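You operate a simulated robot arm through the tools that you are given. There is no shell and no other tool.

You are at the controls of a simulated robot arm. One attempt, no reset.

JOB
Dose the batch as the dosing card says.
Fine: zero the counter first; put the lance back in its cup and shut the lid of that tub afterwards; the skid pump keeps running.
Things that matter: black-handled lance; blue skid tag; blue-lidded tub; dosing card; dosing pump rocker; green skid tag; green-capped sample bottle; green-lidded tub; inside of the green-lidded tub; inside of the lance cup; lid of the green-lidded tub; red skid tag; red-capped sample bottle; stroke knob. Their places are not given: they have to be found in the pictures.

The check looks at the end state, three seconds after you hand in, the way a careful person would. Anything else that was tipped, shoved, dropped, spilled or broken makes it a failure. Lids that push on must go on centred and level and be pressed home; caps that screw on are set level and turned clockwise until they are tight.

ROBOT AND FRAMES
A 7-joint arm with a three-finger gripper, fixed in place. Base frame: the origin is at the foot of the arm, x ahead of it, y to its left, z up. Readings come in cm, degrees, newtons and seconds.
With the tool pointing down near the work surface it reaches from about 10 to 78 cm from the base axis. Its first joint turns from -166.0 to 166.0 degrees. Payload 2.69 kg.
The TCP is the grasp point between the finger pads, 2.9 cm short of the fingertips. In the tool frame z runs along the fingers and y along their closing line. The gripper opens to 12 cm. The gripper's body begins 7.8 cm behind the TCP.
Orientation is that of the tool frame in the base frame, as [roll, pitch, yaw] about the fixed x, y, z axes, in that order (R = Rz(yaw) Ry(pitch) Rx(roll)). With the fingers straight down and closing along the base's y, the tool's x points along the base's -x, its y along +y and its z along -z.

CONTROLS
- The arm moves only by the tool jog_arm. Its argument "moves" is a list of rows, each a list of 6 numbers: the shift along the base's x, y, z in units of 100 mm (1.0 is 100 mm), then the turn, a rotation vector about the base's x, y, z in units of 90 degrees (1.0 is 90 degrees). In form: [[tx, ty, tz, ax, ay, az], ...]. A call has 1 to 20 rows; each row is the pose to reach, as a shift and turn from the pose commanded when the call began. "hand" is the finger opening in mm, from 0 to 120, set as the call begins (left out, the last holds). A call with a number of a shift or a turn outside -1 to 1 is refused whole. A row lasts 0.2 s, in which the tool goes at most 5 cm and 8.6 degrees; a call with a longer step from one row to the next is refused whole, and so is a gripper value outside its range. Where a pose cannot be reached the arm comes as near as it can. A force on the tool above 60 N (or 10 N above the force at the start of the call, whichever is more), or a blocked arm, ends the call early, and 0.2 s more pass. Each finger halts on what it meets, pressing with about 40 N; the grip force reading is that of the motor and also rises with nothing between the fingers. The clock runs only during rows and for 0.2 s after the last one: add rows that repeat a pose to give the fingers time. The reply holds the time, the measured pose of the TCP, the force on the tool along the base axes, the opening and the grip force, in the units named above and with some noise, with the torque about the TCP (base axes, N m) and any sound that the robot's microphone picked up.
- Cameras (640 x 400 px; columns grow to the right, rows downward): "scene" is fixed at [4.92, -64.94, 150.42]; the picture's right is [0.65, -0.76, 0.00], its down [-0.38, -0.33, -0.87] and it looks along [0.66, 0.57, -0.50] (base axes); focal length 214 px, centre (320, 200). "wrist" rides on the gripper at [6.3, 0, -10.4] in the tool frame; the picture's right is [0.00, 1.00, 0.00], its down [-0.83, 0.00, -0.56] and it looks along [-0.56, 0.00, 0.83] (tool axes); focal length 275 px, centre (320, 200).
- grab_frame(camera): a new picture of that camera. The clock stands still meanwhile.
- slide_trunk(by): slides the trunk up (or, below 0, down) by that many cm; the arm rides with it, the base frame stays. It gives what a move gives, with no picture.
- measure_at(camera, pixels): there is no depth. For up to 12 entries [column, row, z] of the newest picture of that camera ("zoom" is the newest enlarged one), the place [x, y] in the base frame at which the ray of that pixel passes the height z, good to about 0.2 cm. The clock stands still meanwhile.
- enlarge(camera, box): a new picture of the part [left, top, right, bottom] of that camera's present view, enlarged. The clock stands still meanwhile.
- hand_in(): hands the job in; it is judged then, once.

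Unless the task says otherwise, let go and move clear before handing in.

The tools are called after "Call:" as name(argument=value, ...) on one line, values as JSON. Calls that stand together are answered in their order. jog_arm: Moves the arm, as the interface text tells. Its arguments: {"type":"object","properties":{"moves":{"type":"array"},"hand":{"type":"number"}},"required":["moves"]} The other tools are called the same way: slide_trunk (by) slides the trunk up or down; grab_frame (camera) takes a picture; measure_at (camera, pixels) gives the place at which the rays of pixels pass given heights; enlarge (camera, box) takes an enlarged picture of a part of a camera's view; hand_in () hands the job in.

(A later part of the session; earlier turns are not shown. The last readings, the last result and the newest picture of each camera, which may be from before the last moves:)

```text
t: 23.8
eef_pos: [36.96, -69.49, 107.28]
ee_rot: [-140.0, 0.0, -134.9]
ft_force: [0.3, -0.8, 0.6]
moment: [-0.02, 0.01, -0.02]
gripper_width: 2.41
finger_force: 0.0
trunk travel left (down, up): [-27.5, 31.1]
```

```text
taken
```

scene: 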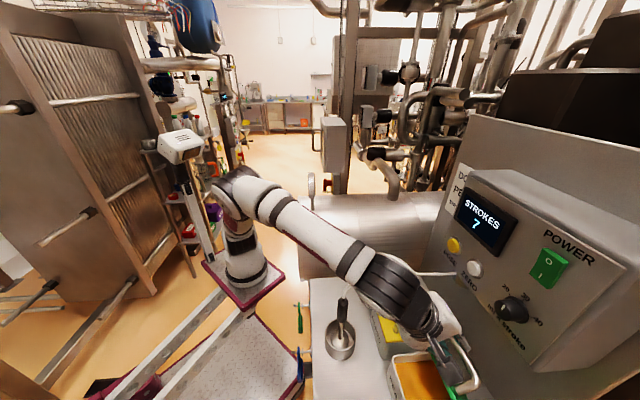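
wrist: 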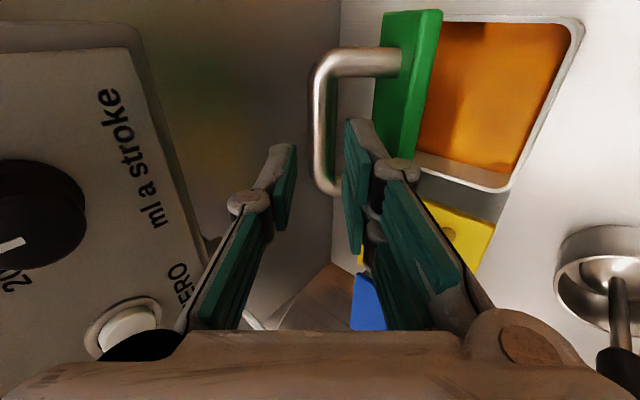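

The lid stays open at roughly 62–65° and the tub's mouth is clear in front of it. I'll retreat and straighten the hand, then raise the trunk a bit for reach before turning towards the lance.

Call:
jog_arm(moves=[[-0.1, 0.13, 0.1, 0.04, 0.04, 0], [-0.22, 0.28, 0.18, 0.085, 0.085, 0], [-0.35, 0.44, 0.26, 0.13, 0.13, 0], [-0.48, 0.6, 0.34, 0.175, 0.175, 0], [-0.6, 0.75, 0.42, 0.22, 0.22, 0], [-0.7, 0.88, 0.5, 0.265, 0.265, 0], [-0.8, 1.0, 0.55, 0.314, 0.314, 0], [-0.8, 1.0, 0.55, 0.314, 0.314, 0]], hand=60)

Call:
slide_trunk(by=12)

Call:
grab_frame(camera="wrist")

Call:
grab_frame(camera="scene")

```text
t: 25.6
eef_pos: [28.99, -59.43, 112.78]
ee_rot: [-179.9, 0.0, -134.9]
ft_force: [0.3, 0.3, 0.3]
moment: [-0.01, 0.04, 0.04]
gripper_width: 6.0
finger_force: 0.0
trunk travel left (down, up): [-27.5, 31.1]
```

```text
t: 27.1
eef_pos: [28.91, -59.65, 124.69]
ee_rot: [180.0, 0.0, -135.0]
ft_force: [-0.3, -0.7, -0.5]
moment: [-0.01, 0.0, -0.01]
gripper_width: 6.01
finger_force: 0.0
trunk travel left (down, up): [-39.5, 19.1]
```

```text
taken
```

wrist: 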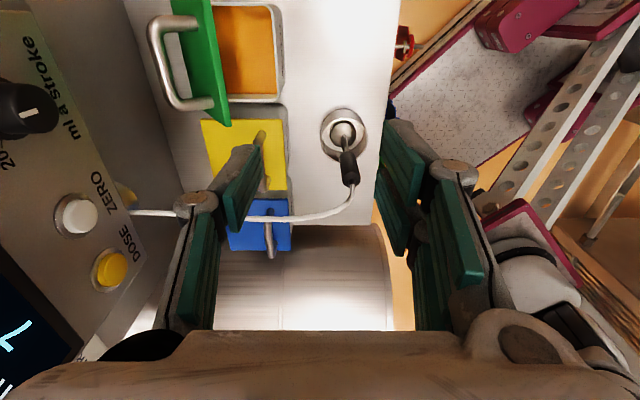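

```text
taken
```

scene: 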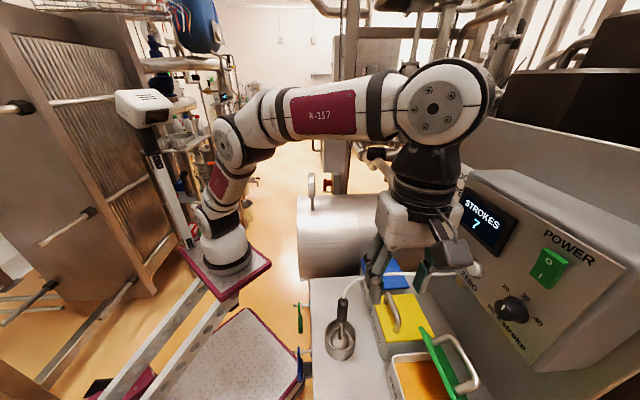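

The lid holds open, and the tub mouth and lance are clearly visible. I'll measure the tub mouth, the lid edge, the lance handle and the button positions from this view before turning.

Call:
measure_at(camera="wrist", pixels=[[277, 100, 90.5], [273, 8, 90.5], [226, 100, 90.5], [230, 125, 102.5], [230, 125, 104], [343, 132, 84], [349, 178, 101], [349, 186, 101.5], [344, 152, 92], [76, 214, 116], [108, 268, 116], [28, 105, 116]])

Call:
enlarge(camera="wrist", box=[310, 90, 390, 220])

Call:
enlarge(camera="scene", box=[310, 270, 500, 400])

Call:
enlarge(camera="wrist", box=[130, 0, 310, 140])

```text
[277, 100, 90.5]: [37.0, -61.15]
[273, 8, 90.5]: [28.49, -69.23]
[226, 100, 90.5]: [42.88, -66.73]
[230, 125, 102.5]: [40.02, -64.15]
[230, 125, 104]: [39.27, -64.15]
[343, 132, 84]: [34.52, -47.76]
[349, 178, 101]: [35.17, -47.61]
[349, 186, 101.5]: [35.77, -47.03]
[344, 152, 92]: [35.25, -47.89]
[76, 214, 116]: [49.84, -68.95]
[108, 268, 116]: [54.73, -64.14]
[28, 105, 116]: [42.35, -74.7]
```

```text
3.08 times, centred on (350, 155) of wrist
```

zoom: 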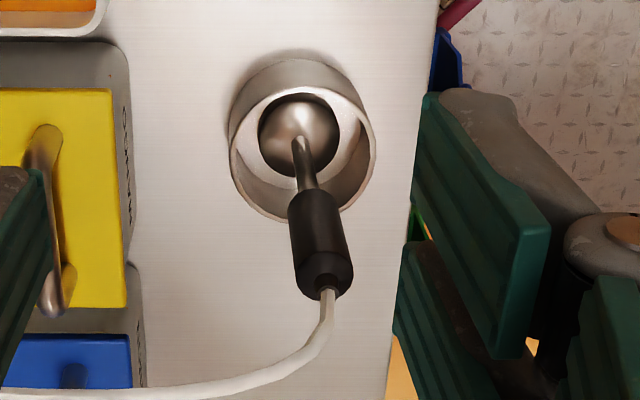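

```text
3.08 times, centred on (405, 335) of scene
```

zoom: 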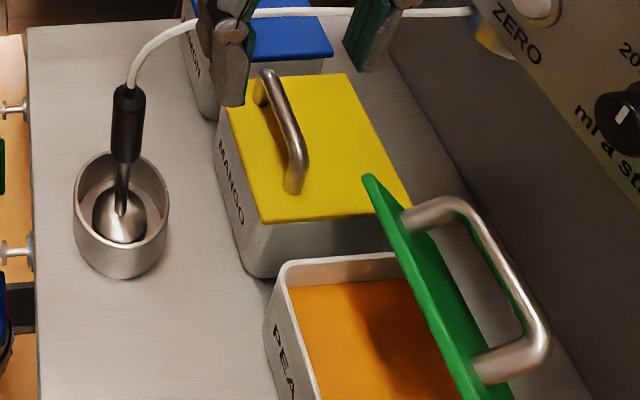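

```text
2.86 times, centred on (220, 70) of wrist
```

zoom: 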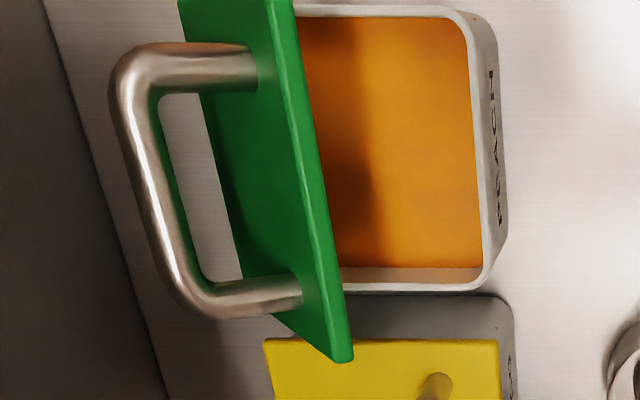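

The lid edge is near n≈74.5, z≈101, about 55° open, while the ball foot is nearly 5 cm across, so I need a bit more room. I'll turn the hand back by -90° with fingers closed, then nudge the lid edge a few cm towards the panel.

Call:
jog_arm(moves=[[0.04, -0.05, -0.1, 0, 0, -0.091], [0.08, -0.1, -0.2, 0, 0, -0.182], [0.12, -0.15, -0.3, 0, 0, -0.273], [0.16, -0.2, -0.4, 0, 0, -0.364], [0.2, -0.25, -0.5, 0, 0, -0.455], [0.24, -0.3, -0.6, 0, 0, -0.545], [0.28, -0.35, -0.7, 0, 0, -0.636], [0.32, -0.4, -0.8, 0, 0, -0.727], [0.36, -0.45, -0.9, 0, 0, -0.818], [0.4, -0.5, -1.0, 0, 0, -0.909], [0.4, -0.5, -1.0, 0, 0, -1.0], [0.4, -0.5, -1.0, 0, 0, -1.0]], hand=0)

Call:
grab_frame(camera="wrist")

Call:
grab_frame(camera="scene")

```text
t: 29.7
eef_pos: [33.0, -64.53, 114.73]
ee_rot: [-179.8, 0.0, 135.0]
ft_force: [0.2, 0.2, 0.4]
moment: [0.04, -0.03, -0.04]
gripper_width: 0.03
finger_force: 28.7
trunk travel left (down, up): [-39.5, 19.1]
```

```text
taken
```

wrist: 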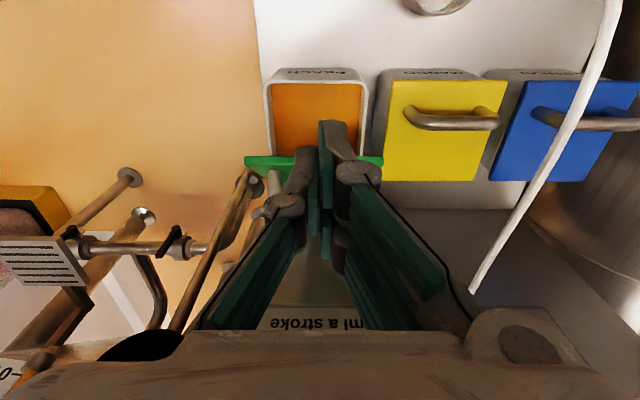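

```text
taken
```

scene: 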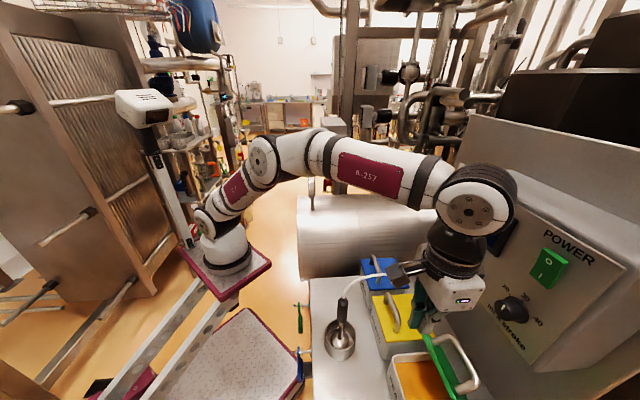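

The fingertips are now in front of the lid's edge (n≈69 against 74.5). I'll descend beside it, then push gently towards the panel.

Call:
jog_arm(moves=[[0, 0, -0.3, 0, 0, 0], [0, 0, -0.6, 0, 0, 0], [0, 0, -0.9, 0, 0, 0], [0, 0, -1.0, 0, 0, 0], [0, 0, -1.0, 0, 0, 0]])

Call:
jog_arm(moves=[[0, 0, -0.2, 0, 0, 0], [0, 0, -0.35, 0, 0, 0], [0.05, -0.05, -0.35, 0, 0, 0], [0.1, -0.1, -0.35, 0, 0, 0], [0.15, -0.15, -0.35, 0, 0, 0], [0.2, -0.2, -0.35, 0, 0, 0], [0.25, -0.25, -0.35, 0, 0, 0], [0.3, -0.3, -0.35, 0, 0, 0], [0.35, -0.35, -0.35, 0, 0, 0], [0.35, -0.35, -0.35, 0, 0, 0]])

Call:
grab_frame(camera="wrist")

Call:
enlarge(camera="scene", box=[370, 260, 540, 400])

```text
t: 30.9
eef_pos: [33.07, -64.48, 104.83]
ee_rot: [-179.8, 0.0, 135.1]
ft_force: [1.1, -0.8, 0.7]
moment: [0.0, 0.0, -0.01]
gripper_width: 0.0
finger_force: 28.3
trunk travel left (down, up): [-39.5, 19.1]
```

```text
t: 33.1
eef_pos: [36.45, -68.12, 101.22]
ee_rot: [-179.9, -0.1, 135.1]
ft_force: [-0.3, -0.3, 0.1]
moment: [0.0, 0.01, 0.03]
gripper_width: 0.03
finger_force: 28.3
trunk travel left (down, up): [-39.5, 19.1]
```

```text
taken
```

wrist: 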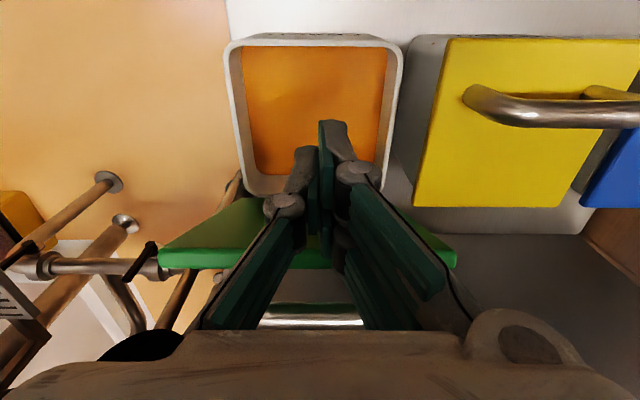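

```text
2.86 times, centred on (455, 330) of scene
```

zoom: 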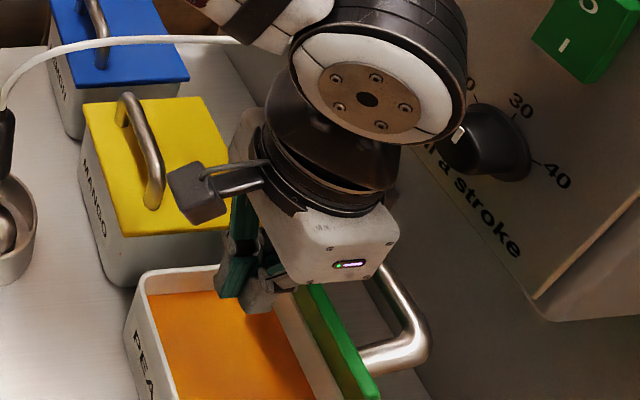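

The force is near zero, and the lid edge is just ahead of the fingers. To keep the wrist away from the knob I'll lean the hand back about 20° and then push another ~2.5 cm towards the panel.

Call:
jog_arm(moves=[[0, 0, 0, -0.052, -0.052, 0], [0, 0, 0, -0.105, -0.105, 0], [0, 0, 0, -0.157, -0.157, 0], [0.03, -0.03, 0, -0.157, -0.157, 0], [0.06, -0.06, 0, -0.157, -0.157, 0], [0.09, -0.09, 0, -0.157, -0.157, 0], [0.12, -0.12, 0, -0.157, -0.157, 0], [0.15, -0.15, 0, -0.157, -0.157, 0], [0.18, -0.18, 0, -0.157, -0.157, 0], [0.18, -0.18, 0, -0.157, -0.157, 0]])

Call:
grab_frame(camera="wrist")

Call:
enlarge(camera="scene", box=[370, 260, 540, 400])

```text
t: 35.3
eef_pos: [38.29, -69.85, 101.32]
ee_rot: [-179.8, 20.1, 135.0]
ft_force: [0.9, -0.4, 0.0]
moment: [0.01, 0.03, -0.01]
gripper_width: 0.02
finger_force: 28.5
trunk travel left (down, up): [-39.5, 19.1]
```

```text
taken
```

wrist: 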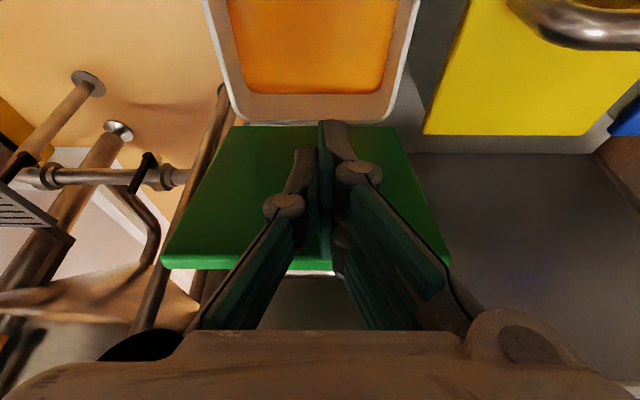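

```text
2.86 times, centred on (455, 330) of scene
```

zoom: 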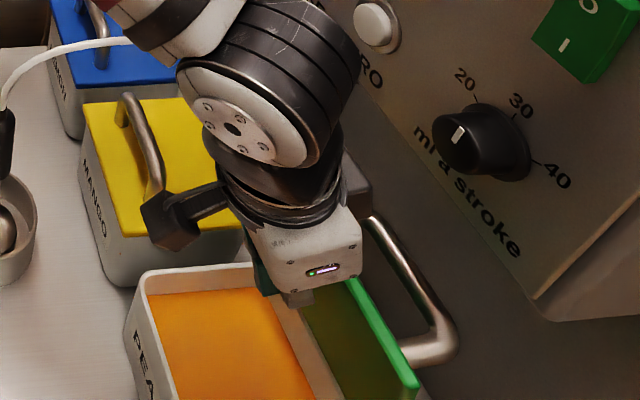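

The lid has swung to roughly 78°, with its edge at about n=79, z=103, so the tub mouth is fully clear. I'll back off, straighten up and rise, then travel over to the lance.

Call:
jog_arm(moves=[[-0.1, 0.1, 0.0, 0, 0, 0], [-0.2, 0.2, 0.05, 0.04, 0.04, 0], [-0.3, 0.3, 0.15, 0.08, 0.08, 0], [-0.3, 0.3, 0.35, 0.12, 0.12, 0], [-0.3, 0.3, 0.6, 0.157, 0.157, 0], [-0.3, 0.3, 0.85, 0.157, 0.157, 0], [-0.3, 0.3, 1.0, 0.157, 0.157, 0], [-0.3, 0.3, 1.0, 0.157, 0.157, 0]])

Call:
jog_arm(moves=[[0, 0.2, 0.15, 0, 0, 0], [0, 0.45, 0.35, 0, 0, 0], [0, 0.7, 0.5, 0, 0, 0], [0, 1.0, 0.5, 0, 0, 0], [0, 1.0, 0.5, 0, 0, 0]], hand=80)

Call:
jog_arm(moves=[[0, 0.2, 0, 0, 0, 0], [0, 0.45, 0, 0, 0, 0], [0, 0.7, 0, 0, 0, 0], [0, 0.9, 0, 0, 0, 0], [0, 1.0, 0, 0, 0, 0], [0, 1.0, 0, 0, 0, 0]], hand=80)

Call:
grab_frame(camera="wrist")

Call:
grab_frame(camera="scene")

```text
t: 37.1
eef_pos: [35.24, -66.69, 111.49]
ee_rot: [-179.9, 0.0, 135.2]
ft_force: [0.3, -0.1, 0.6]
moment: [-0.04, -0.01, 0.01]
gripper_width: 0.0
finger_force: 28.9
trunk travel left (down, up): [-39.5, 19.1]
```

```text
t: 38.3
eef_pos: [35.35, -56.94, 116.36]
ee_rot: [-179.9, 0.0, 135.1]
ft_force: [-0.2, -0.5, -0.1]
moment: [0.03, 0.01, -0.02]
gripper_width: 8.02
finger_force: 0.0
trunk travel left (down, up): [-39.5, 19.1]
```

```text
t: 39.7
eef_pos: [35.26, -47.0, 116.39]
ee_rot: [-179.8, 0.0, 135.1]
ft_force: [-0.2, -0.2, -0.1]
moment: [0.02, -0.02, 0.0]
gripper_width: 7.99
finger_force: 0.1
trunk travel left (down, up): [-39.5, 19.1]
```

```text
taken
```

wrist: 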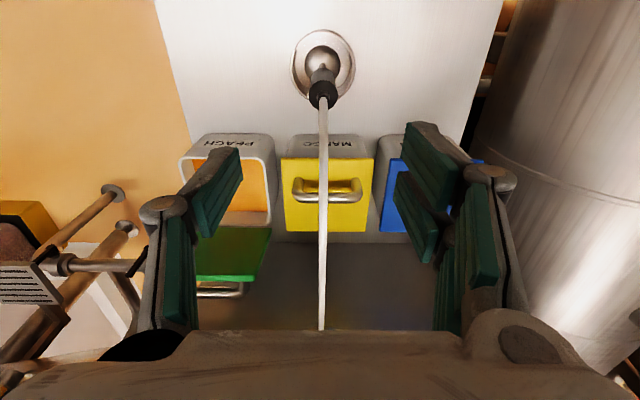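

```text
taken
```

scene: 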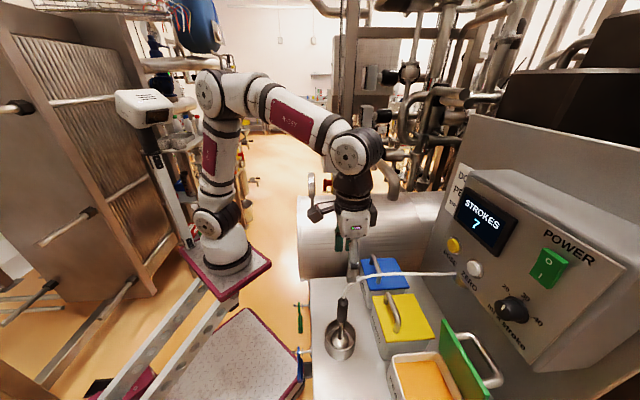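

The lance handle is directly below at wrist (323,95), with the hose running straight out between the fingers. I'll enlarge it and measure its exact position.

Call:
enlarge(camera="wrist", box=[280, 20, 370, 120])

Call:
measure_at(camera="wrist", pixels=[[323, 67, 84], [323, 94, 101.3], [323, 94, 100], [323, 94, 102.5], [322, 63, 81.5], [322, 73, 92]])

Call:
enlarge(camera="scene", box=[315, 270, 375, 370])

```text
4.00 times, centred on (325, 70) of wrist
```

zoom: 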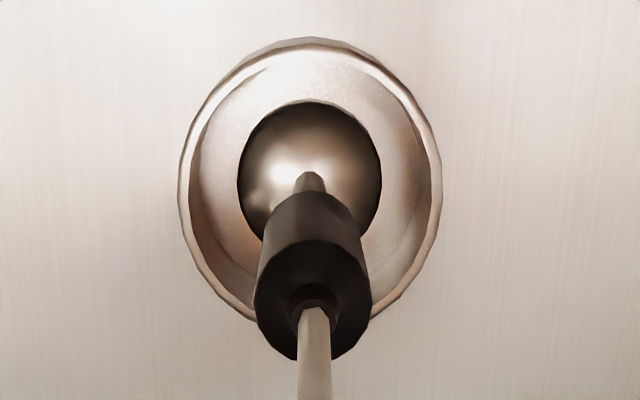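

```text
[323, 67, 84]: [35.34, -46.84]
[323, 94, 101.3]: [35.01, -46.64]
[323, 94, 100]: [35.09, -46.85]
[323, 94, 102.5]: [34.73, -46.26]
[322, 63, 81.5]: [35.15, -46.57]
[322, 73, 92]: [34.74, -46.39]
```

```text
4.00 times, centred on (345, 320) of scene
```

zoom: 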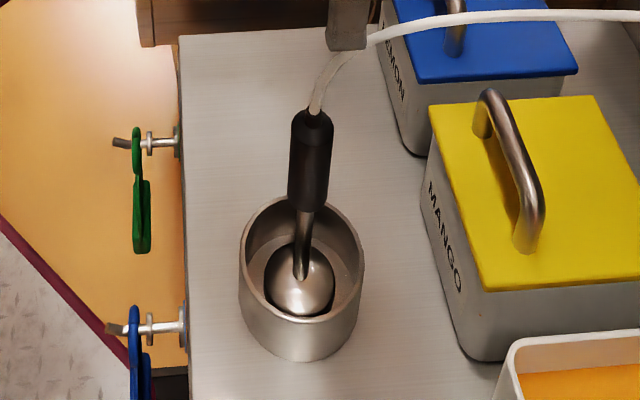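

The lance axis is at about (35.1,-46.65) with its handle from z≈92 to 101. I'll align and descend with open fingers either side of the handle to TCP z≈99.

Call:
jog_arm(moves=[[-0.015, 0.03, -0.2, 0, 0, 0], [-0.015, 0.03, -0.5, 0, 0, 0], [-0.015, 0.03, -0.8, 0, 0, 0], [-0.015, 0.03, -1.0, 0, 0, 0], [-0.015, 0.03, -1.0, 0, 0, 0]], hand=80)

Call:
grab_frame(camera="wrist")

Call:
enlarge(camera="scene", box=[300, 230, 400, 370])

```text
t: 40.9
eef_pos: [34.93, -46.34, 106.22]
ee_rot: [-179.9, 0.0, 135.0]
ft_force: [-1.3, -0.5, 1.7]
moment: [0.02, -0.02, 0.0]
gripper_width: 8.01
finger_force: 0.0
trunk travel left (down, up): [-39.5, 19.1]
```

```text
taken
```

wrist: 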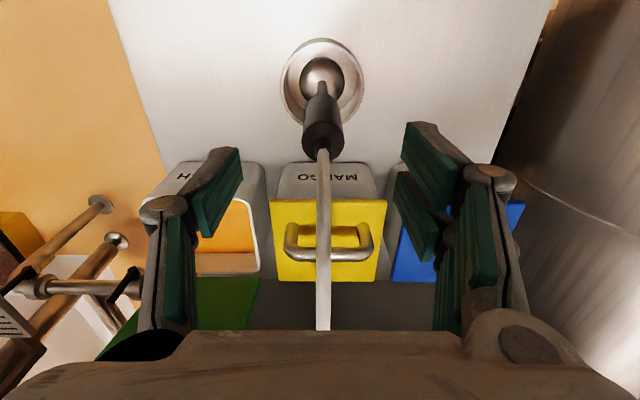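

```text
2.86 times, centred on (350, 300) of scene
```

zoom: 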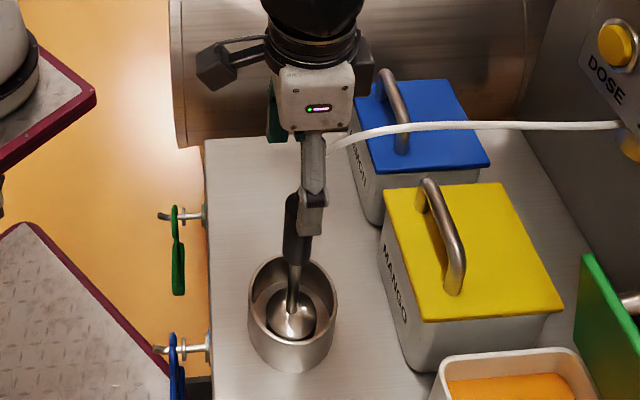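

The handle is centred between the fingers at column ≈322. I'll go down the last 7 cm and close.

Call:
jog_arm(moves=[[0.01, -0.02, -0.25, 0, 0, 0], [0.015, -0.025, -0.5, 0, 0, 0], [0.015, -0.025, -0.72, 0, 0, 0], [0.015, -0.025, -0.72, 0, 0, 0]], hand=80)

Call:
grab_frame(camera="wrist")

Call:
enlarge(camera="scene", box=[300, 230, 400, 370])

```text
t: 41.9
eef_pos: [35.29, -46.89, 99.16]
ee_rot: [-179.8, 0.0, 135.0]
ft_force: [-1.0, -1.0, 0.1]
moment: [0.0, -0.02, 0.02]
gripper_width: 8.01
finger_force: 0.0
trunk travel left (down, up): [-39.5, 19.1]
```

```text
taken
```

wrist: 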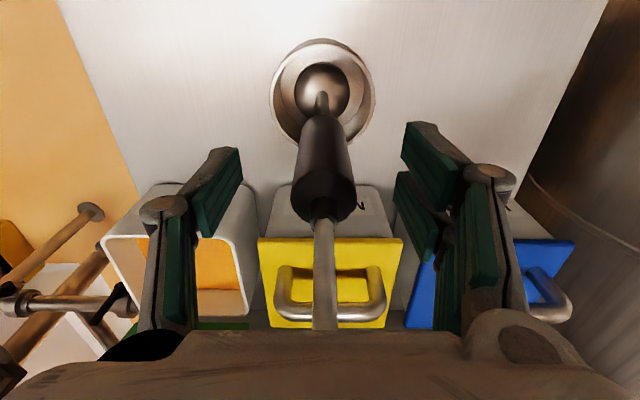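

```text
2.86 times, centred on (350, 300) of scene
```

zoom: 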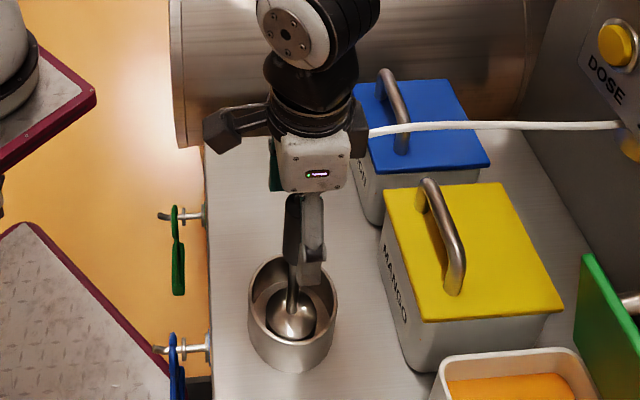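

The handle's top appears level with the TCP, so I'll go 3 cm lower for a solid hold, and then close on it.

Call:
jog_arm(moves=[[0.0, 0.02, -0.15, 0, 0, 0], [0.0, 0.02, -0.3, 0, 0, 0], [0.0, 0.02, -0.3, 0, 0, 0]], hand=80)

Call:
grab_frame(camera="wrist")

```text
t: 42.7
eef_pos: [35.17, -46.53, 96.12]
ee_rot: [-179.7, 0.0, 135.1]
ft_force: [0.3, -0.7, -0.4]
moment: [-0.03, -0.02, -0.02]
gripper_width: 8.02
finger_force: 0.0
trunk travel left (down, up): [-39.5, 19.1]
```

```text
taken
```

wrist: 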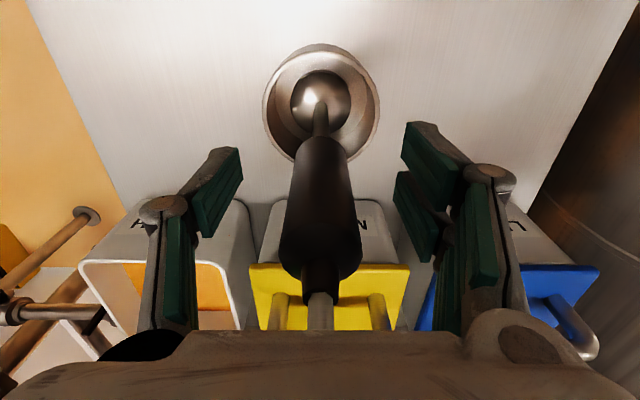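

The handle now spans rows 140–270 around the TCP (320,200), so the hold would be mid-handle. Closing the fingers.

Call:
jog_arm(moves=[[0, 0, 0, 0, 0, 0], [0, 0, 0, 0, 0, 0], [0, 0, 0, 0, 0, 0], [0, 0, 0, 0, 0, 0]], hand=0)

Call:
grab_frame(camera="wrist")

Call:
enlarge(camera="scene", box=[300, 230, 400, 370])

```text
t: 43.7
eef_pos: [35.21, -46.49, 96.21]
ee_rot: [-179.8, 0.0, 135.1]
ft_force: [-0.1, 0.5, 0.4]
moment: [-0.03, 0.03, 0.04]
gripper_width: 2.64
finger_force: 40.4
trunk travel left (down, up): [-39.5, 19.1]
```

```text
taken
```

wrist: 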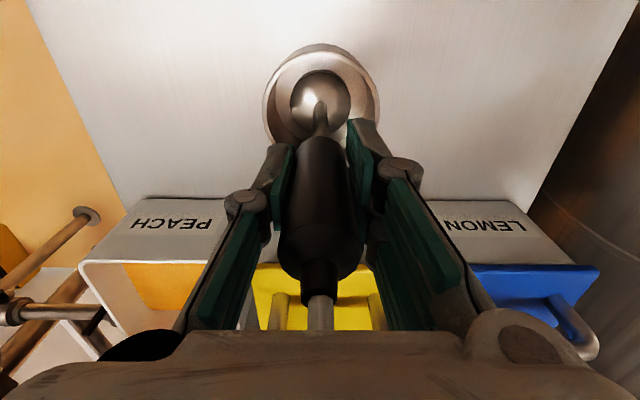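

```text
2.86 times, centred on (350, 300) of scene
```

zoom: 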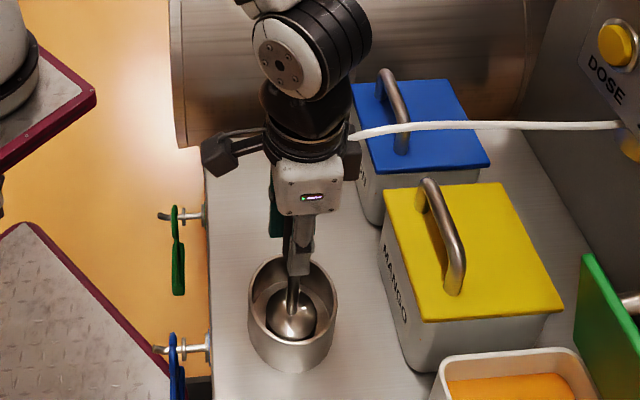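

The lance is gripped at 2.64 cm, and the in-cup pose is TCP (35.2,-46.5,96.2), which I'll reuse when returning it. Lifting straight up about 16 cm.

Call:
jog_arm(moves=[[0, 0, 0.1, 0, 0, 0], [0, 0, 0.25, 0, 0, 0], [0, 0, 0.45, 0, 0, 0], [0, 0, 0.65, 0, 0, 0], [0, 0, 0.85, 0, 0, 0], [0, 0, 1.0, 0, 0, 0], [0, 0, 1.0, 0, 0, 0]])

Call:
jog_arm(moves=[[0, 0, 0.2, 0, 0, 0], [0, 0, 0.4, 0, 0, 0], [0, 0, 0.6, 0, 0, 0], [0, 0, 0.6, 0, 0, 0]])

Call:
grab_frame(camera="wrist")

Call:
enlarge(camera="scene", box=[290, 200, 480, 400])

```text
t: 45.3
eef_pos: [35.24, -46.55, 106.19]
ee_rot: [-179.9, -0.1, 135.1]
ft_force: [0.4, -0.3, -2.8]
moment: [-0.02, 0.01, -0.01]
gripper_width: 2.6
finger_force: 39.4
trunk travel left (down, up): [-39.5, 19.1]
```

```text
t: 46.3
eef_pos: [35.41, -46.48, 112.14]
ee_rot: [-179.9, 0.1, 135.1]
ft_force: [-0.3, -0.4, -3.5]
moment: [-0.01, 0.03, 0.0]
gripper_width: 2.63
finger_force: 40.4
trunk travel left (down, up): [-39.5, 19.1]
```

```text
taken
```

wrist: 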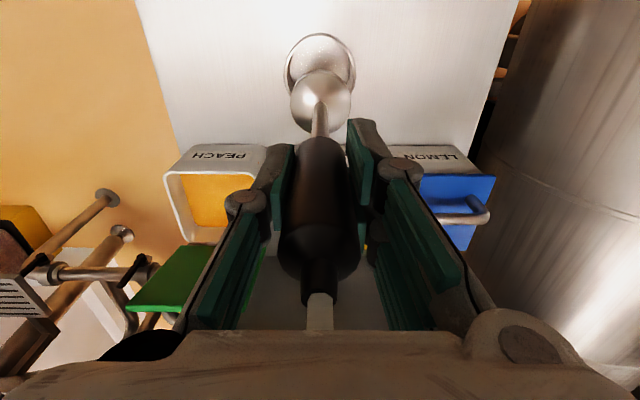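

```text
2.00 times, centred on (385, 300) of scene
```

zoom: 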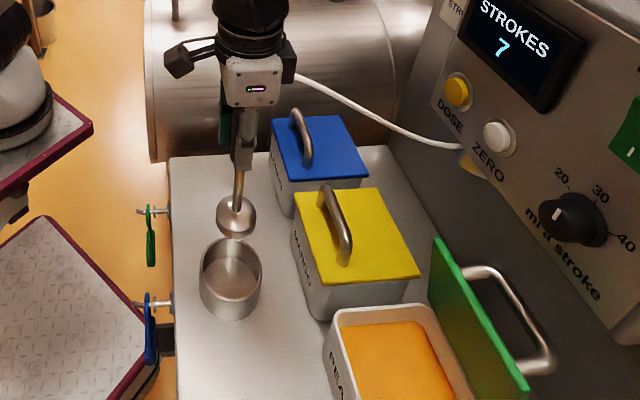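

The lance hangs straight with its dome foot clear of the cup at about 3 N of weight. Moving it across towards the green tub at this height; the path stays in front of the yellow tub.

Call:
jog_arm(moves=[[0.0, -0.15, 0, 0, 0, 0], [0.0, -0.35, 0, 0, 0, 0], [0.01, -0.55, 0, 0, 0, 0], [0.01, -0.75, 0, 0, 0, 0], [0.02, -0.9, 0, 0, 0, 0], [0.02, -1.0, 0, 0, 0, 0], [0.02, -1.0, 0, 0, 0, 0]])

Call:
jog_arm(moves=[[0.0, -0.15, 0, 0, 0, 0], [0.0, -0.35, 0, 0, 0, 0], [0.01, -0.55, 0, 0, 0, 0], [0.01, -0.75, 0, 0, 0, 0], [0.02, -0.9, 0, 0, 0, 0], [0.02, -1.0, 0, 0, 0, 0], [0.02, -1.0, 0, 0, 0, 0]])

Call:
grab_frame(camera="wrist")

Call:
grab_frame(camera="scene")

```text
t: 47.9
eef_pos: [35.59, -56.54, 112.17]
ee_rot: [-179.8, 0.0, 135.1]
ft_force: [0.2, -0.4, -3.3]
moment: [-0.01, 0.0, 0.01]
gripper_width: 2.63
finger_force: 39.7
trunk travel left (down, up): [-39.5, 19.1]
```

```text
t: 49.5
eef_pos: [35.67, -66.62, 112.15]
ee_rot: [-179.9, 0.0, 135.1]
ft_force: [0.1, -1.0, -3.8]
moment: [0.0, 0.02, -0.01]
gripper_width: 2.6
finger_force: 39.5
trunk travel left (down, up): [-39.5, 19.1]
```

```text
taken
```

wrist: 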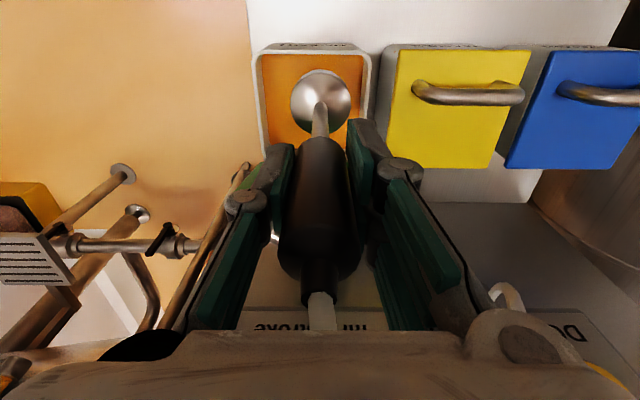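

```text
taken
```

scene: 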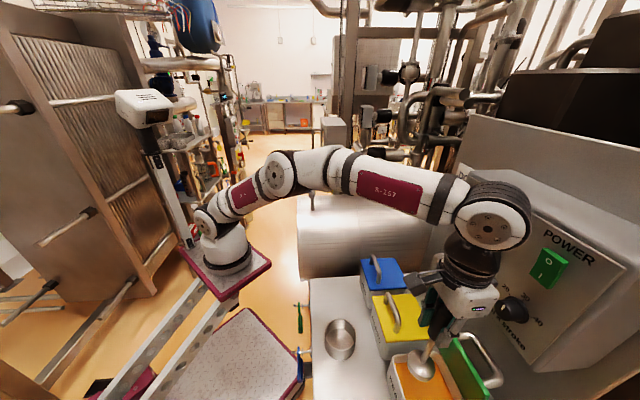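

The foot is over the tub mouth at wrist (320,98). A closer scene look will tell whether the lance and lid have clearance before lowering.

Call:
enlarge(camera="scene", box=[370, 270, 540, 400])

Call:
measure_at(camera="wrist", pixels=[[253, 55, 91], [371, 55, 91], [262, 155, 91], [320, 98, 97], [320, 110, 95], [320, 75, 95], [291, 98, 96], [350, 98, 96]])

```text
3.08 times, centred on (455, 335) of scene
```

zoom: 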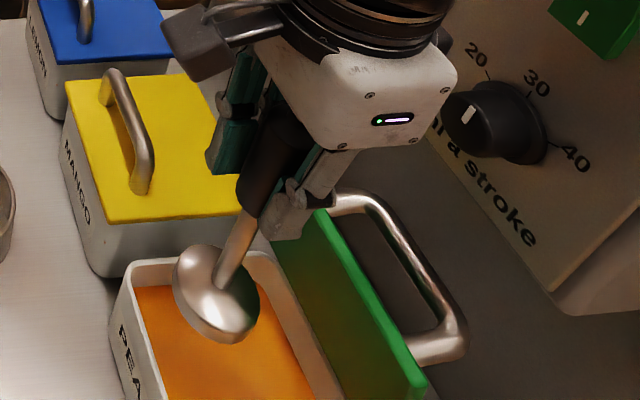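

```text
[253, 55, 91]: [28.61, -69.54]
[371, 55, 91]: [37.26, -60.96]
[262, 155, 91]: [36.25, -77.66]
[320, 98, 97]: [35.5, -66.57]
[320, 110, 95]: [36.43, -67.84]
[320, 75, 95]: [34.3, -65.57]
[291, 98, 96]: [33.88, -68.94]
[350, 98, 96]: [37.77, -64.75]
```

Rim corners put the tub centre near n≈75, v≈-22.9, and the foot is about 5.7 cm across. I'll shift to (36.3,-68.7) and lower 10 cm.

Call:
jog_arm(moves=[[0.03, -0.1, 0, 0, 0, 0], [0.067, -0.208, 0, 0, 0, 0], [0.067, -0.208, 0, 0, 0, 0]])

Call:
jog_arm(moves=[[0, 0, -0.15, 0, 0, 0], [0, 0, -0.3, 0, 0, 0], [0, 0, -0.45, 0, 0, 0], [0, 0, -0.6, 0, 0, 0], [0, 0, -0.75, 0, 0, 0], [0, 0, -0.9, 0, 0, 0], [0, 0, -1.0, 0, 0, 0], [0, 0, -1.0, 0, 0, 0]])

Call:
grab_frame(camera="wrist")

Call:
enlarge(camera="scene", box=[370, 270, 540, 400])

```text
t: 50.3
eef_pos: [36.3, -68.76, 112.14]
ee_rot: [-179.9, 0.1, 135.0]
ft_force: [0.0, 0.0, -3.4]
moment: [-0.01, 0.02, 0.01]
gripper_width: 2.6
finger_force: 40.5
trunk travel left (down, up): [-39.5, 19.1]
```

```text
t: 52.1
eef_pos: [36.4, -68.7, 102.02]
ee_rot: [-179.9, 0.0, 135.1]
ft_force: [0.5, 0.8, -3.1]
moment: [-0.01, 0.01, 0.01]
gripper_width: 2.6
finger_force: 40.0
trunk travel left (down, up): [-39.5, 19.1]
```

```text
taken
```

wrist: 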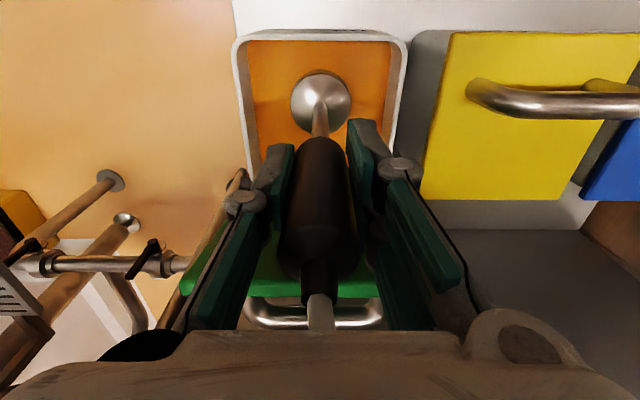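

```text
3.08 times, centred on (455, 335) of scene
```

zoom: 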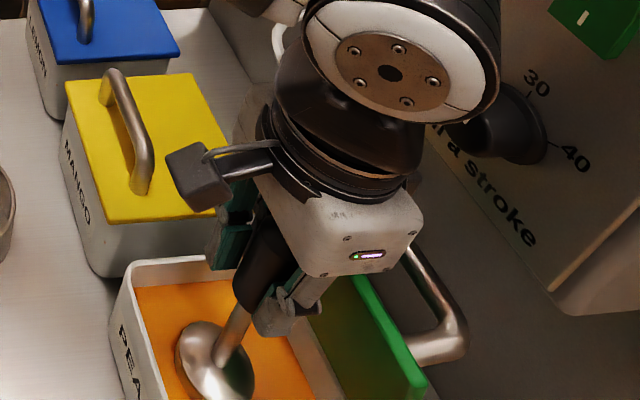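

No contact yet; the foot is inside the tub below the rim. Lowering slowly towards the floor and watching the vertical force.

Call:
jog_arm(moves=[[0, 0, -0.08, 0, 0, 0], [0, 0, -0.16, 0, 0, 0], [0, 0, -0.24, 0, 0, 0], [0, 0, -0.32, 0, 0, 0], [0, 0, -0.4, 0, 0, 0], [0, 0, -0.48, 0, 0, 0], [0, 0, -0.48, 0, 0, 0]])

Call:
enlarge(camera="scene", box=[370, 270, 540, 400])

```text
t: 53.7
eef_pos: [36.44, -68.69, 97.24]
ee_rot: [-179.9, 0.0, 135.0]
ft_force: [-0.6, 0.0, -4.1]
moment: [0.03, 0.03, -0.03]
gripper_width: 2.6
finger_force: 40.3
trunk travel left (down, up): [-39.5, 19.1]
```

```text
3.08 times, centred on (455, 335) of scene
```

zoom: 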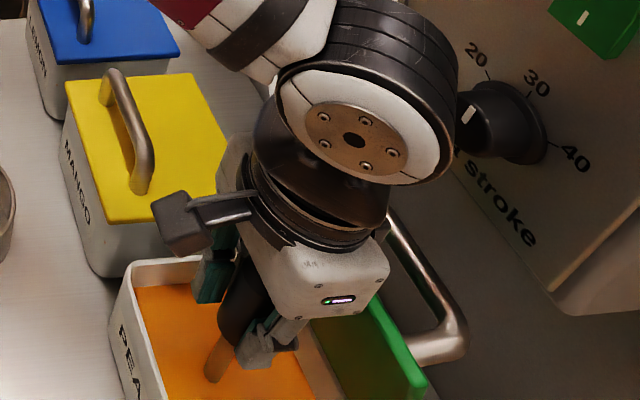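

The foot is now submerged and still hanging freely. Continuing in 2 mm steps to find the floor.

Call:
jog_arm(moves=[[0, 0, -0.02, 0, 0, 0], [0, 0, -0.04, 0, 0, 0], [0, 0, -0.06, 0, 0, 0], [0, 0, -0.08, 0, 0, 0], [0, 0, -0.08, 0, 0, 0]])

```text
t: 54.9
eef_pos: [36.35, -68.69, 96.59]
ee_rot: [-179.8, -0.1, 135.1]
ft_force: [-0.2, -0.5, -3.1]
moment: [0.01, 0.05, 0.01]
gripper_width: 2.6
finger_force: 40.3
trunk travel left (down, up): [-39.5, 19.1]
```

Still about 3 N hanging. A little further down.

Call:
jog_arm(moves=[[0, 0, -0.02, 0, 0, 0], [0, 0, -0.04, 0, 0, 0], [0, 0, -0.06, 0, 0, 0], [0, 0, -0.06, 0, 0, 0]])

```text
t: 55.9
eef_pos: [36.44, -68.67, 96.22]
ee_rot: [-179.7, 0.2, 135.0]
ft_force: [3.0, 4.7, 19.8]
moment: [0.65, 0.27, -0.05]
gripper_width: 2.6
finger_force: 39.8
trunk travel left (down, up): [-39.5, 19.1]
```

The floor was met at TCP z≈96.2 with +20 N. I'll ease up 3 mm to relieve it and open the fingers only slightly, to see whether the lance stands.

Call:
jog_arm(moves=[[0, 0, 0.02, 0, 0, 0], [0, 0, 0.03, 0, 0, 0], [0, 0, 0.03, 0, 0, 0]])

Call:
jog_arm(moves=[[0, 0, 0, 0, 0, 0], [0, 0, 0, 0, 0, 0], [0, 0, 0, 0, 0, 0], [0, 0, 0, 0, 0, 0], [0, 0, 0, 0, 0, 0]], hand=36)

Call:
grab_frame(camera="wrist")

Call:
enlarge(camera="scene", box=[370, 270, 540, 400])

```text
t: 56.7
eef_pos: [36.4, -68.69, 96.21]
ee_rot: [-179.8, 0.2, 135.1]
ft_force: [2.0, -1.2, 8.8]
moment: [-0.59, -0.12, 0.02]
gripper_width: 2.59
finger_force: 39.3
trunk travel left (down, up): [-39.5, 19.1]
```

```text
t: 57.9
eef_pos: [36.31, -68.7, 96.16]
ee_rot: [-179.8, 0.0, 135.1]
ft_force: [-0.3, 0.2, 0.0]
moment: [-0.01, -0.01, -0.01]
gripper_width: 3.63
finger_force: 0.0
trunk travel left (down, up): [-39.5, 19.1]
```

```text
taken
```

wrist: 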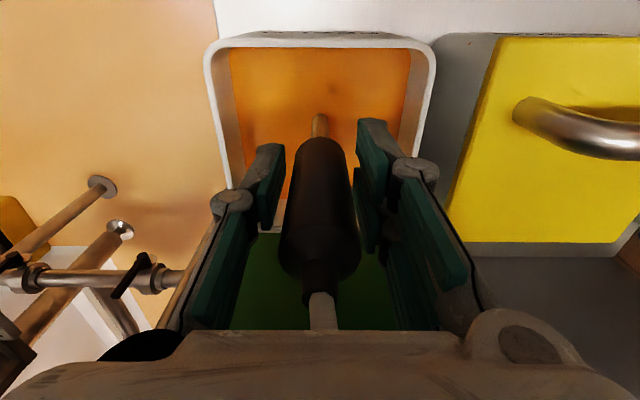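

```text
3.08 times, centred on (455, 335) of scene
```

zoom: 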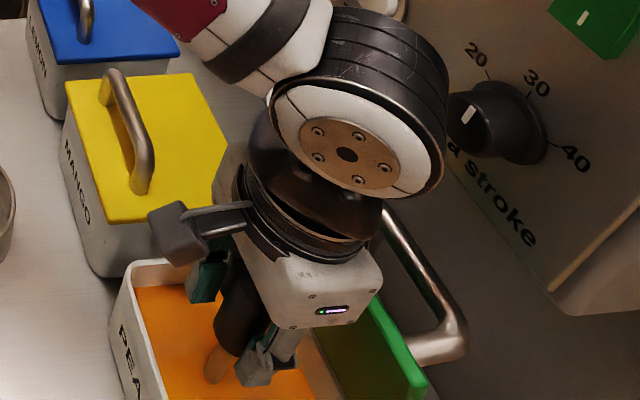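

The lance stands on its own, with zero force and no shift. Opening wider and rising straight up off it.

Call:
jog_arm(moves=[[0, 0, 0, 0, 0, 0], [0, 0, 0, 0, 0, 0], [0, 0, 0.1, 0, 0, 0], [0, 0, 0.25, 0, 0, 0], [0, 0, 0.45, 0, 0, 0], [0, 0, 0.65, 0, 0, 0], [0, 0, 0.85, 0, 0, 0], [0, 0, 1.0, 0, 0, 0], [0, 0, 1.0, 0, 0, 0]], hand=80)

Call:
grab_frame(camera="wrist")

Call:
grab_frame(camera="scene")

```text
t: 59.9
eef_pos: [36.38, -68.78, 106.31]
ee_rot: [-179.9, 0.0, 135.1]
ft_force: [-0.6, 0.0, 0.0]
moment: [-0.03, 0.04, 0.01]
gripper_width: 8.01
finger_force: 0.2
trunk travel left (down, up): [-39.5, 19.1]
```

```text
taken
```

wrist: 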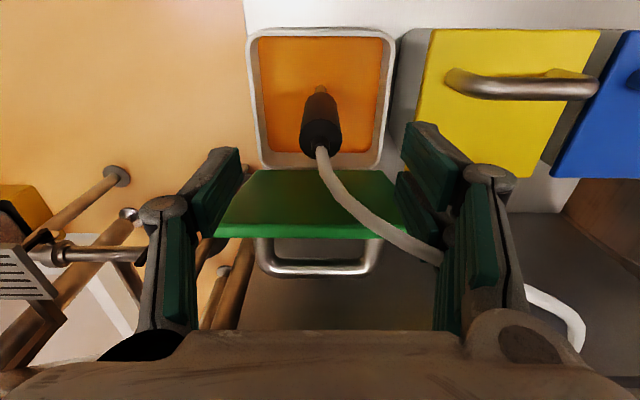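

```text
taken
```

scene: 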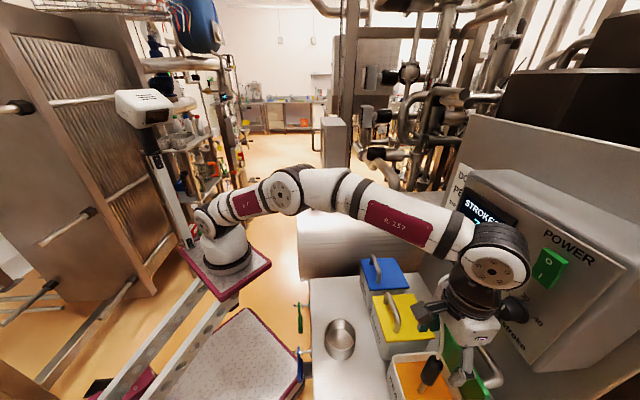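

The lance stands in the peach tub with its hose looping to the pump. I'll rise clear of the hose, back away, close the fingers and tilt the hand forward to face the panel.

Call:
jog_arm(moves=[[0, 0, 0.25, 0, 0, 0], [0, 0, 0.5, 0, 0, 0], [0, 0, 0.75, 0, 0, 0], [0, 0, 0.95, 0, 0, 0], [0, 0, 0.95, 0, 0, 0]], hand=80)

Call:
jog_arm(moves=[[-0.15, 0.15, 0, 0, 0, 0], [-0.35, 0.35, 0, 0, 0, 0], [-0.55, 0.55, 0, 0, 0, 0], [-0.7, 0.7, 0, 0, 0, 0], [-0.75, 0.75, 0, 0, 0, 0], [-0.75, 0.75, 0, 0, 0, 0]], hand=80)

Call:
jog_arm(moves=[[0.06, 0.06, 0, -0.059, -0.059, 0], [0.12, 0.12, 0, -0.118, -0.118, 0], [0.18, 0.18, 0, -0.177, -0.177, 0], [0.24, 0.24, 0, -0.236, -0.236, 0], [0.3, 0.3, 0, -0.295, -0.295, 0], [0.36, 0.36, 0, -0.354, -0.354, 0], [0.42, 0.42, 0, -0.413, -0.413, 0], [0.5, 0.5, 0, -0.471, -0.471, 0], [0.5, 0.5, 0, -0.471, -0.471, 0]], hand=0)

Call:
grab_frame(camera="wrist")

Call:
grab_frame(camera="scene")

```text
t: 61.1
eef_pos: [36.33, -67.61, 115.65]
ee_rot: [-179.8, 0.0, 135.1]
ft_force: [-0.1, -0.2, 0.0]
moment: [0.02, 0.01, 0.01]
gripper_width: 7.99
finger_force: 0.1
out of reach, approached as far as the arm can: row 4, 5
trunk travel left (down, up): [-39.5, 19.1]
```

```text
t: 62.5
eef_pos: [28.72, -60.05, 115.76]
ee_rot: [-179.7, 0.0, 135.1]
ft_force: [0.2, 0.4, 0.0]
moment: [-0.05, -0.01, 0.01]
gripper_width: 7.99
finger_force: 0.0
trunk travel left (down, up): [-39.5, 19.1]
```

```text
t: 64.5
eef_pos: [33.77, -55.1, 115.74]
ee_rot: [-179.6, 59.9, 135.3]
ft_force: [0.4, -0.2, -0.6]
moment: [-0.01, 0.03, 0.04]
gripper_width: 0.0
finger_force: 28.7
trunk travel left (down, up): [-39.5, 19.1]
```

```text
taken
```

wrist: 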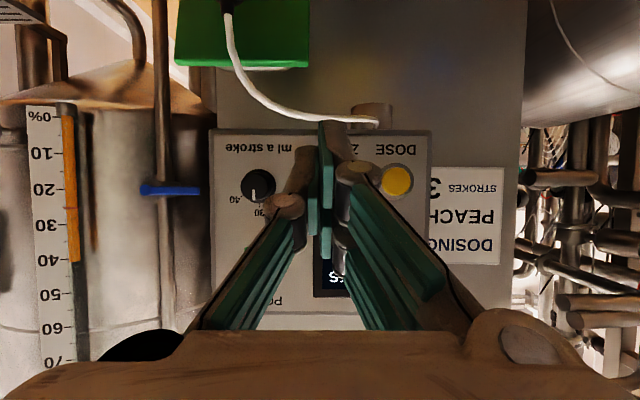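

```text
taken
```

scene: 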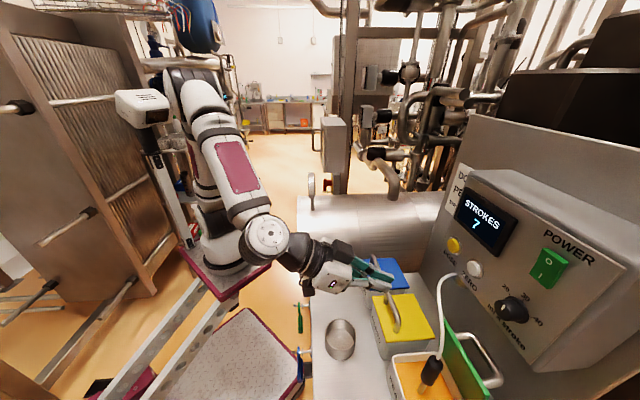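

I have a clear view of the panel: DOSE at wrist (397,180), ZERO hidden behind the fingers, and the hose running below the box. I'll line up with ZERO (v≈-12.9, z≈115.5) and advance to about 6 cm short of it.

Call:
jog_arm(moves=[[0.156, 0.156, 0.046, 0, 0, 0], [0.3, 0.015, 0.046, 0, 0, 0], [0.5, -0.185, 0.046, 0, 0, 0], [0.7, -0.385, 0.046, 0, 0, 0], [0.863, -0.551, 0.046, 0, 0, 0], [0.863, -0.551, 0.046, 0, 0, 0]])

Call:
grab_frame(camera="wrist")

Call:
enlarge(camera="scene", box=[400, 190, 560, 330])

```text
t: 65.9
eef_pos: [42.56, -60.61, 116.12]
ee_rot: [-179.7, 60.0, 135.1]
ft_force: [0.3, 0.0, -0.3]
moment: [-0.03, 0.0, 0.01]
gripper_width: 0.02
finger_force: 28.2
trunk travel left (down, up): [-39.5, 19.1]
```

```text
taken
```

wrist: 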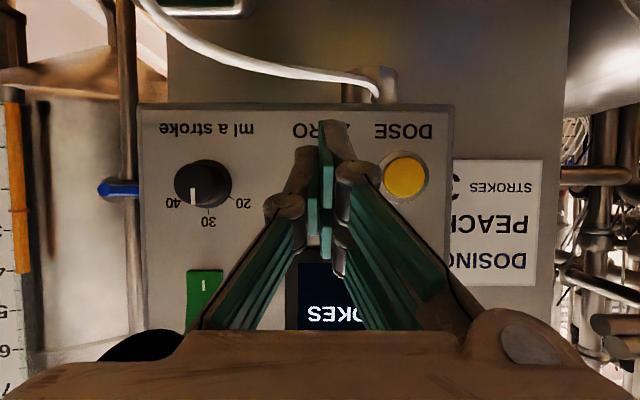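

```text
2.86 times, centred on (480, 260) of scene
```

zoom: 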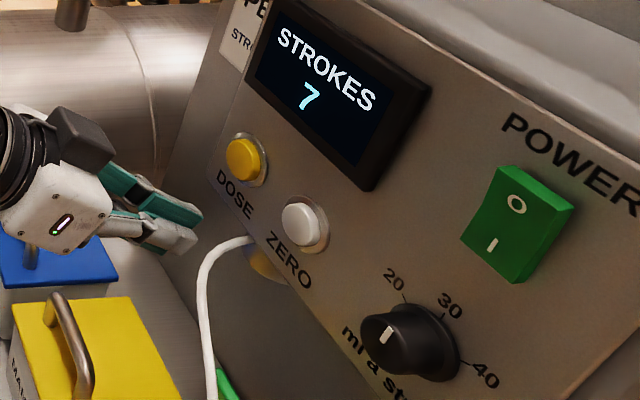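

The fingers are centred on ZERO, whose label spans cols 290–352, and DOSE is at (405,176). I'll advance to just short of ZERO, then creep in.

Call:
jog_arm(moves=[[0.14, -0.14, 0, 0, 0, 0], [0.28, -0.28, 0, 0, 0, 0], [0.42, -0.42, 0, 0, 0, 0], [0.49, -0.49, 0, 0, 0, 0], [0.49, -0.49, 0, 0, 0, 0]])

Call:
grab_frame(camera="wrist")

Call:
enlarge(camera="scene", box=[420, 190, 540, 310])

```text
t: 67.1
eef_pos: [47.3, -65.57, 116.21]
ee_rot: [-179.8, 59.9, 135.2]
ft_force: [-0.7, -0.6, 0.4]
moment: [0.01, 0.01, 0.04]
gripper_width: 0.0
finger_force: 28.2
trunk travel left (down, up): [-39.5, 19.1]
```

```text
taken
```

wrist: 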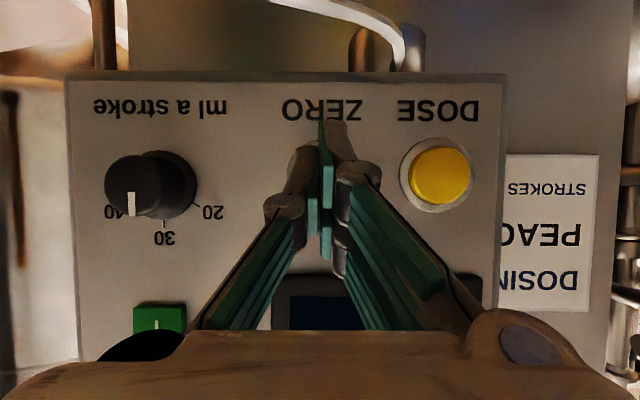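

```text
3.33 times, centred on (480, 250) of scene
```

zoom: 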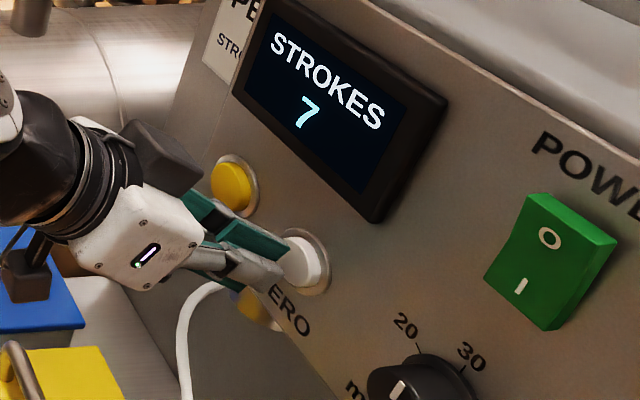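

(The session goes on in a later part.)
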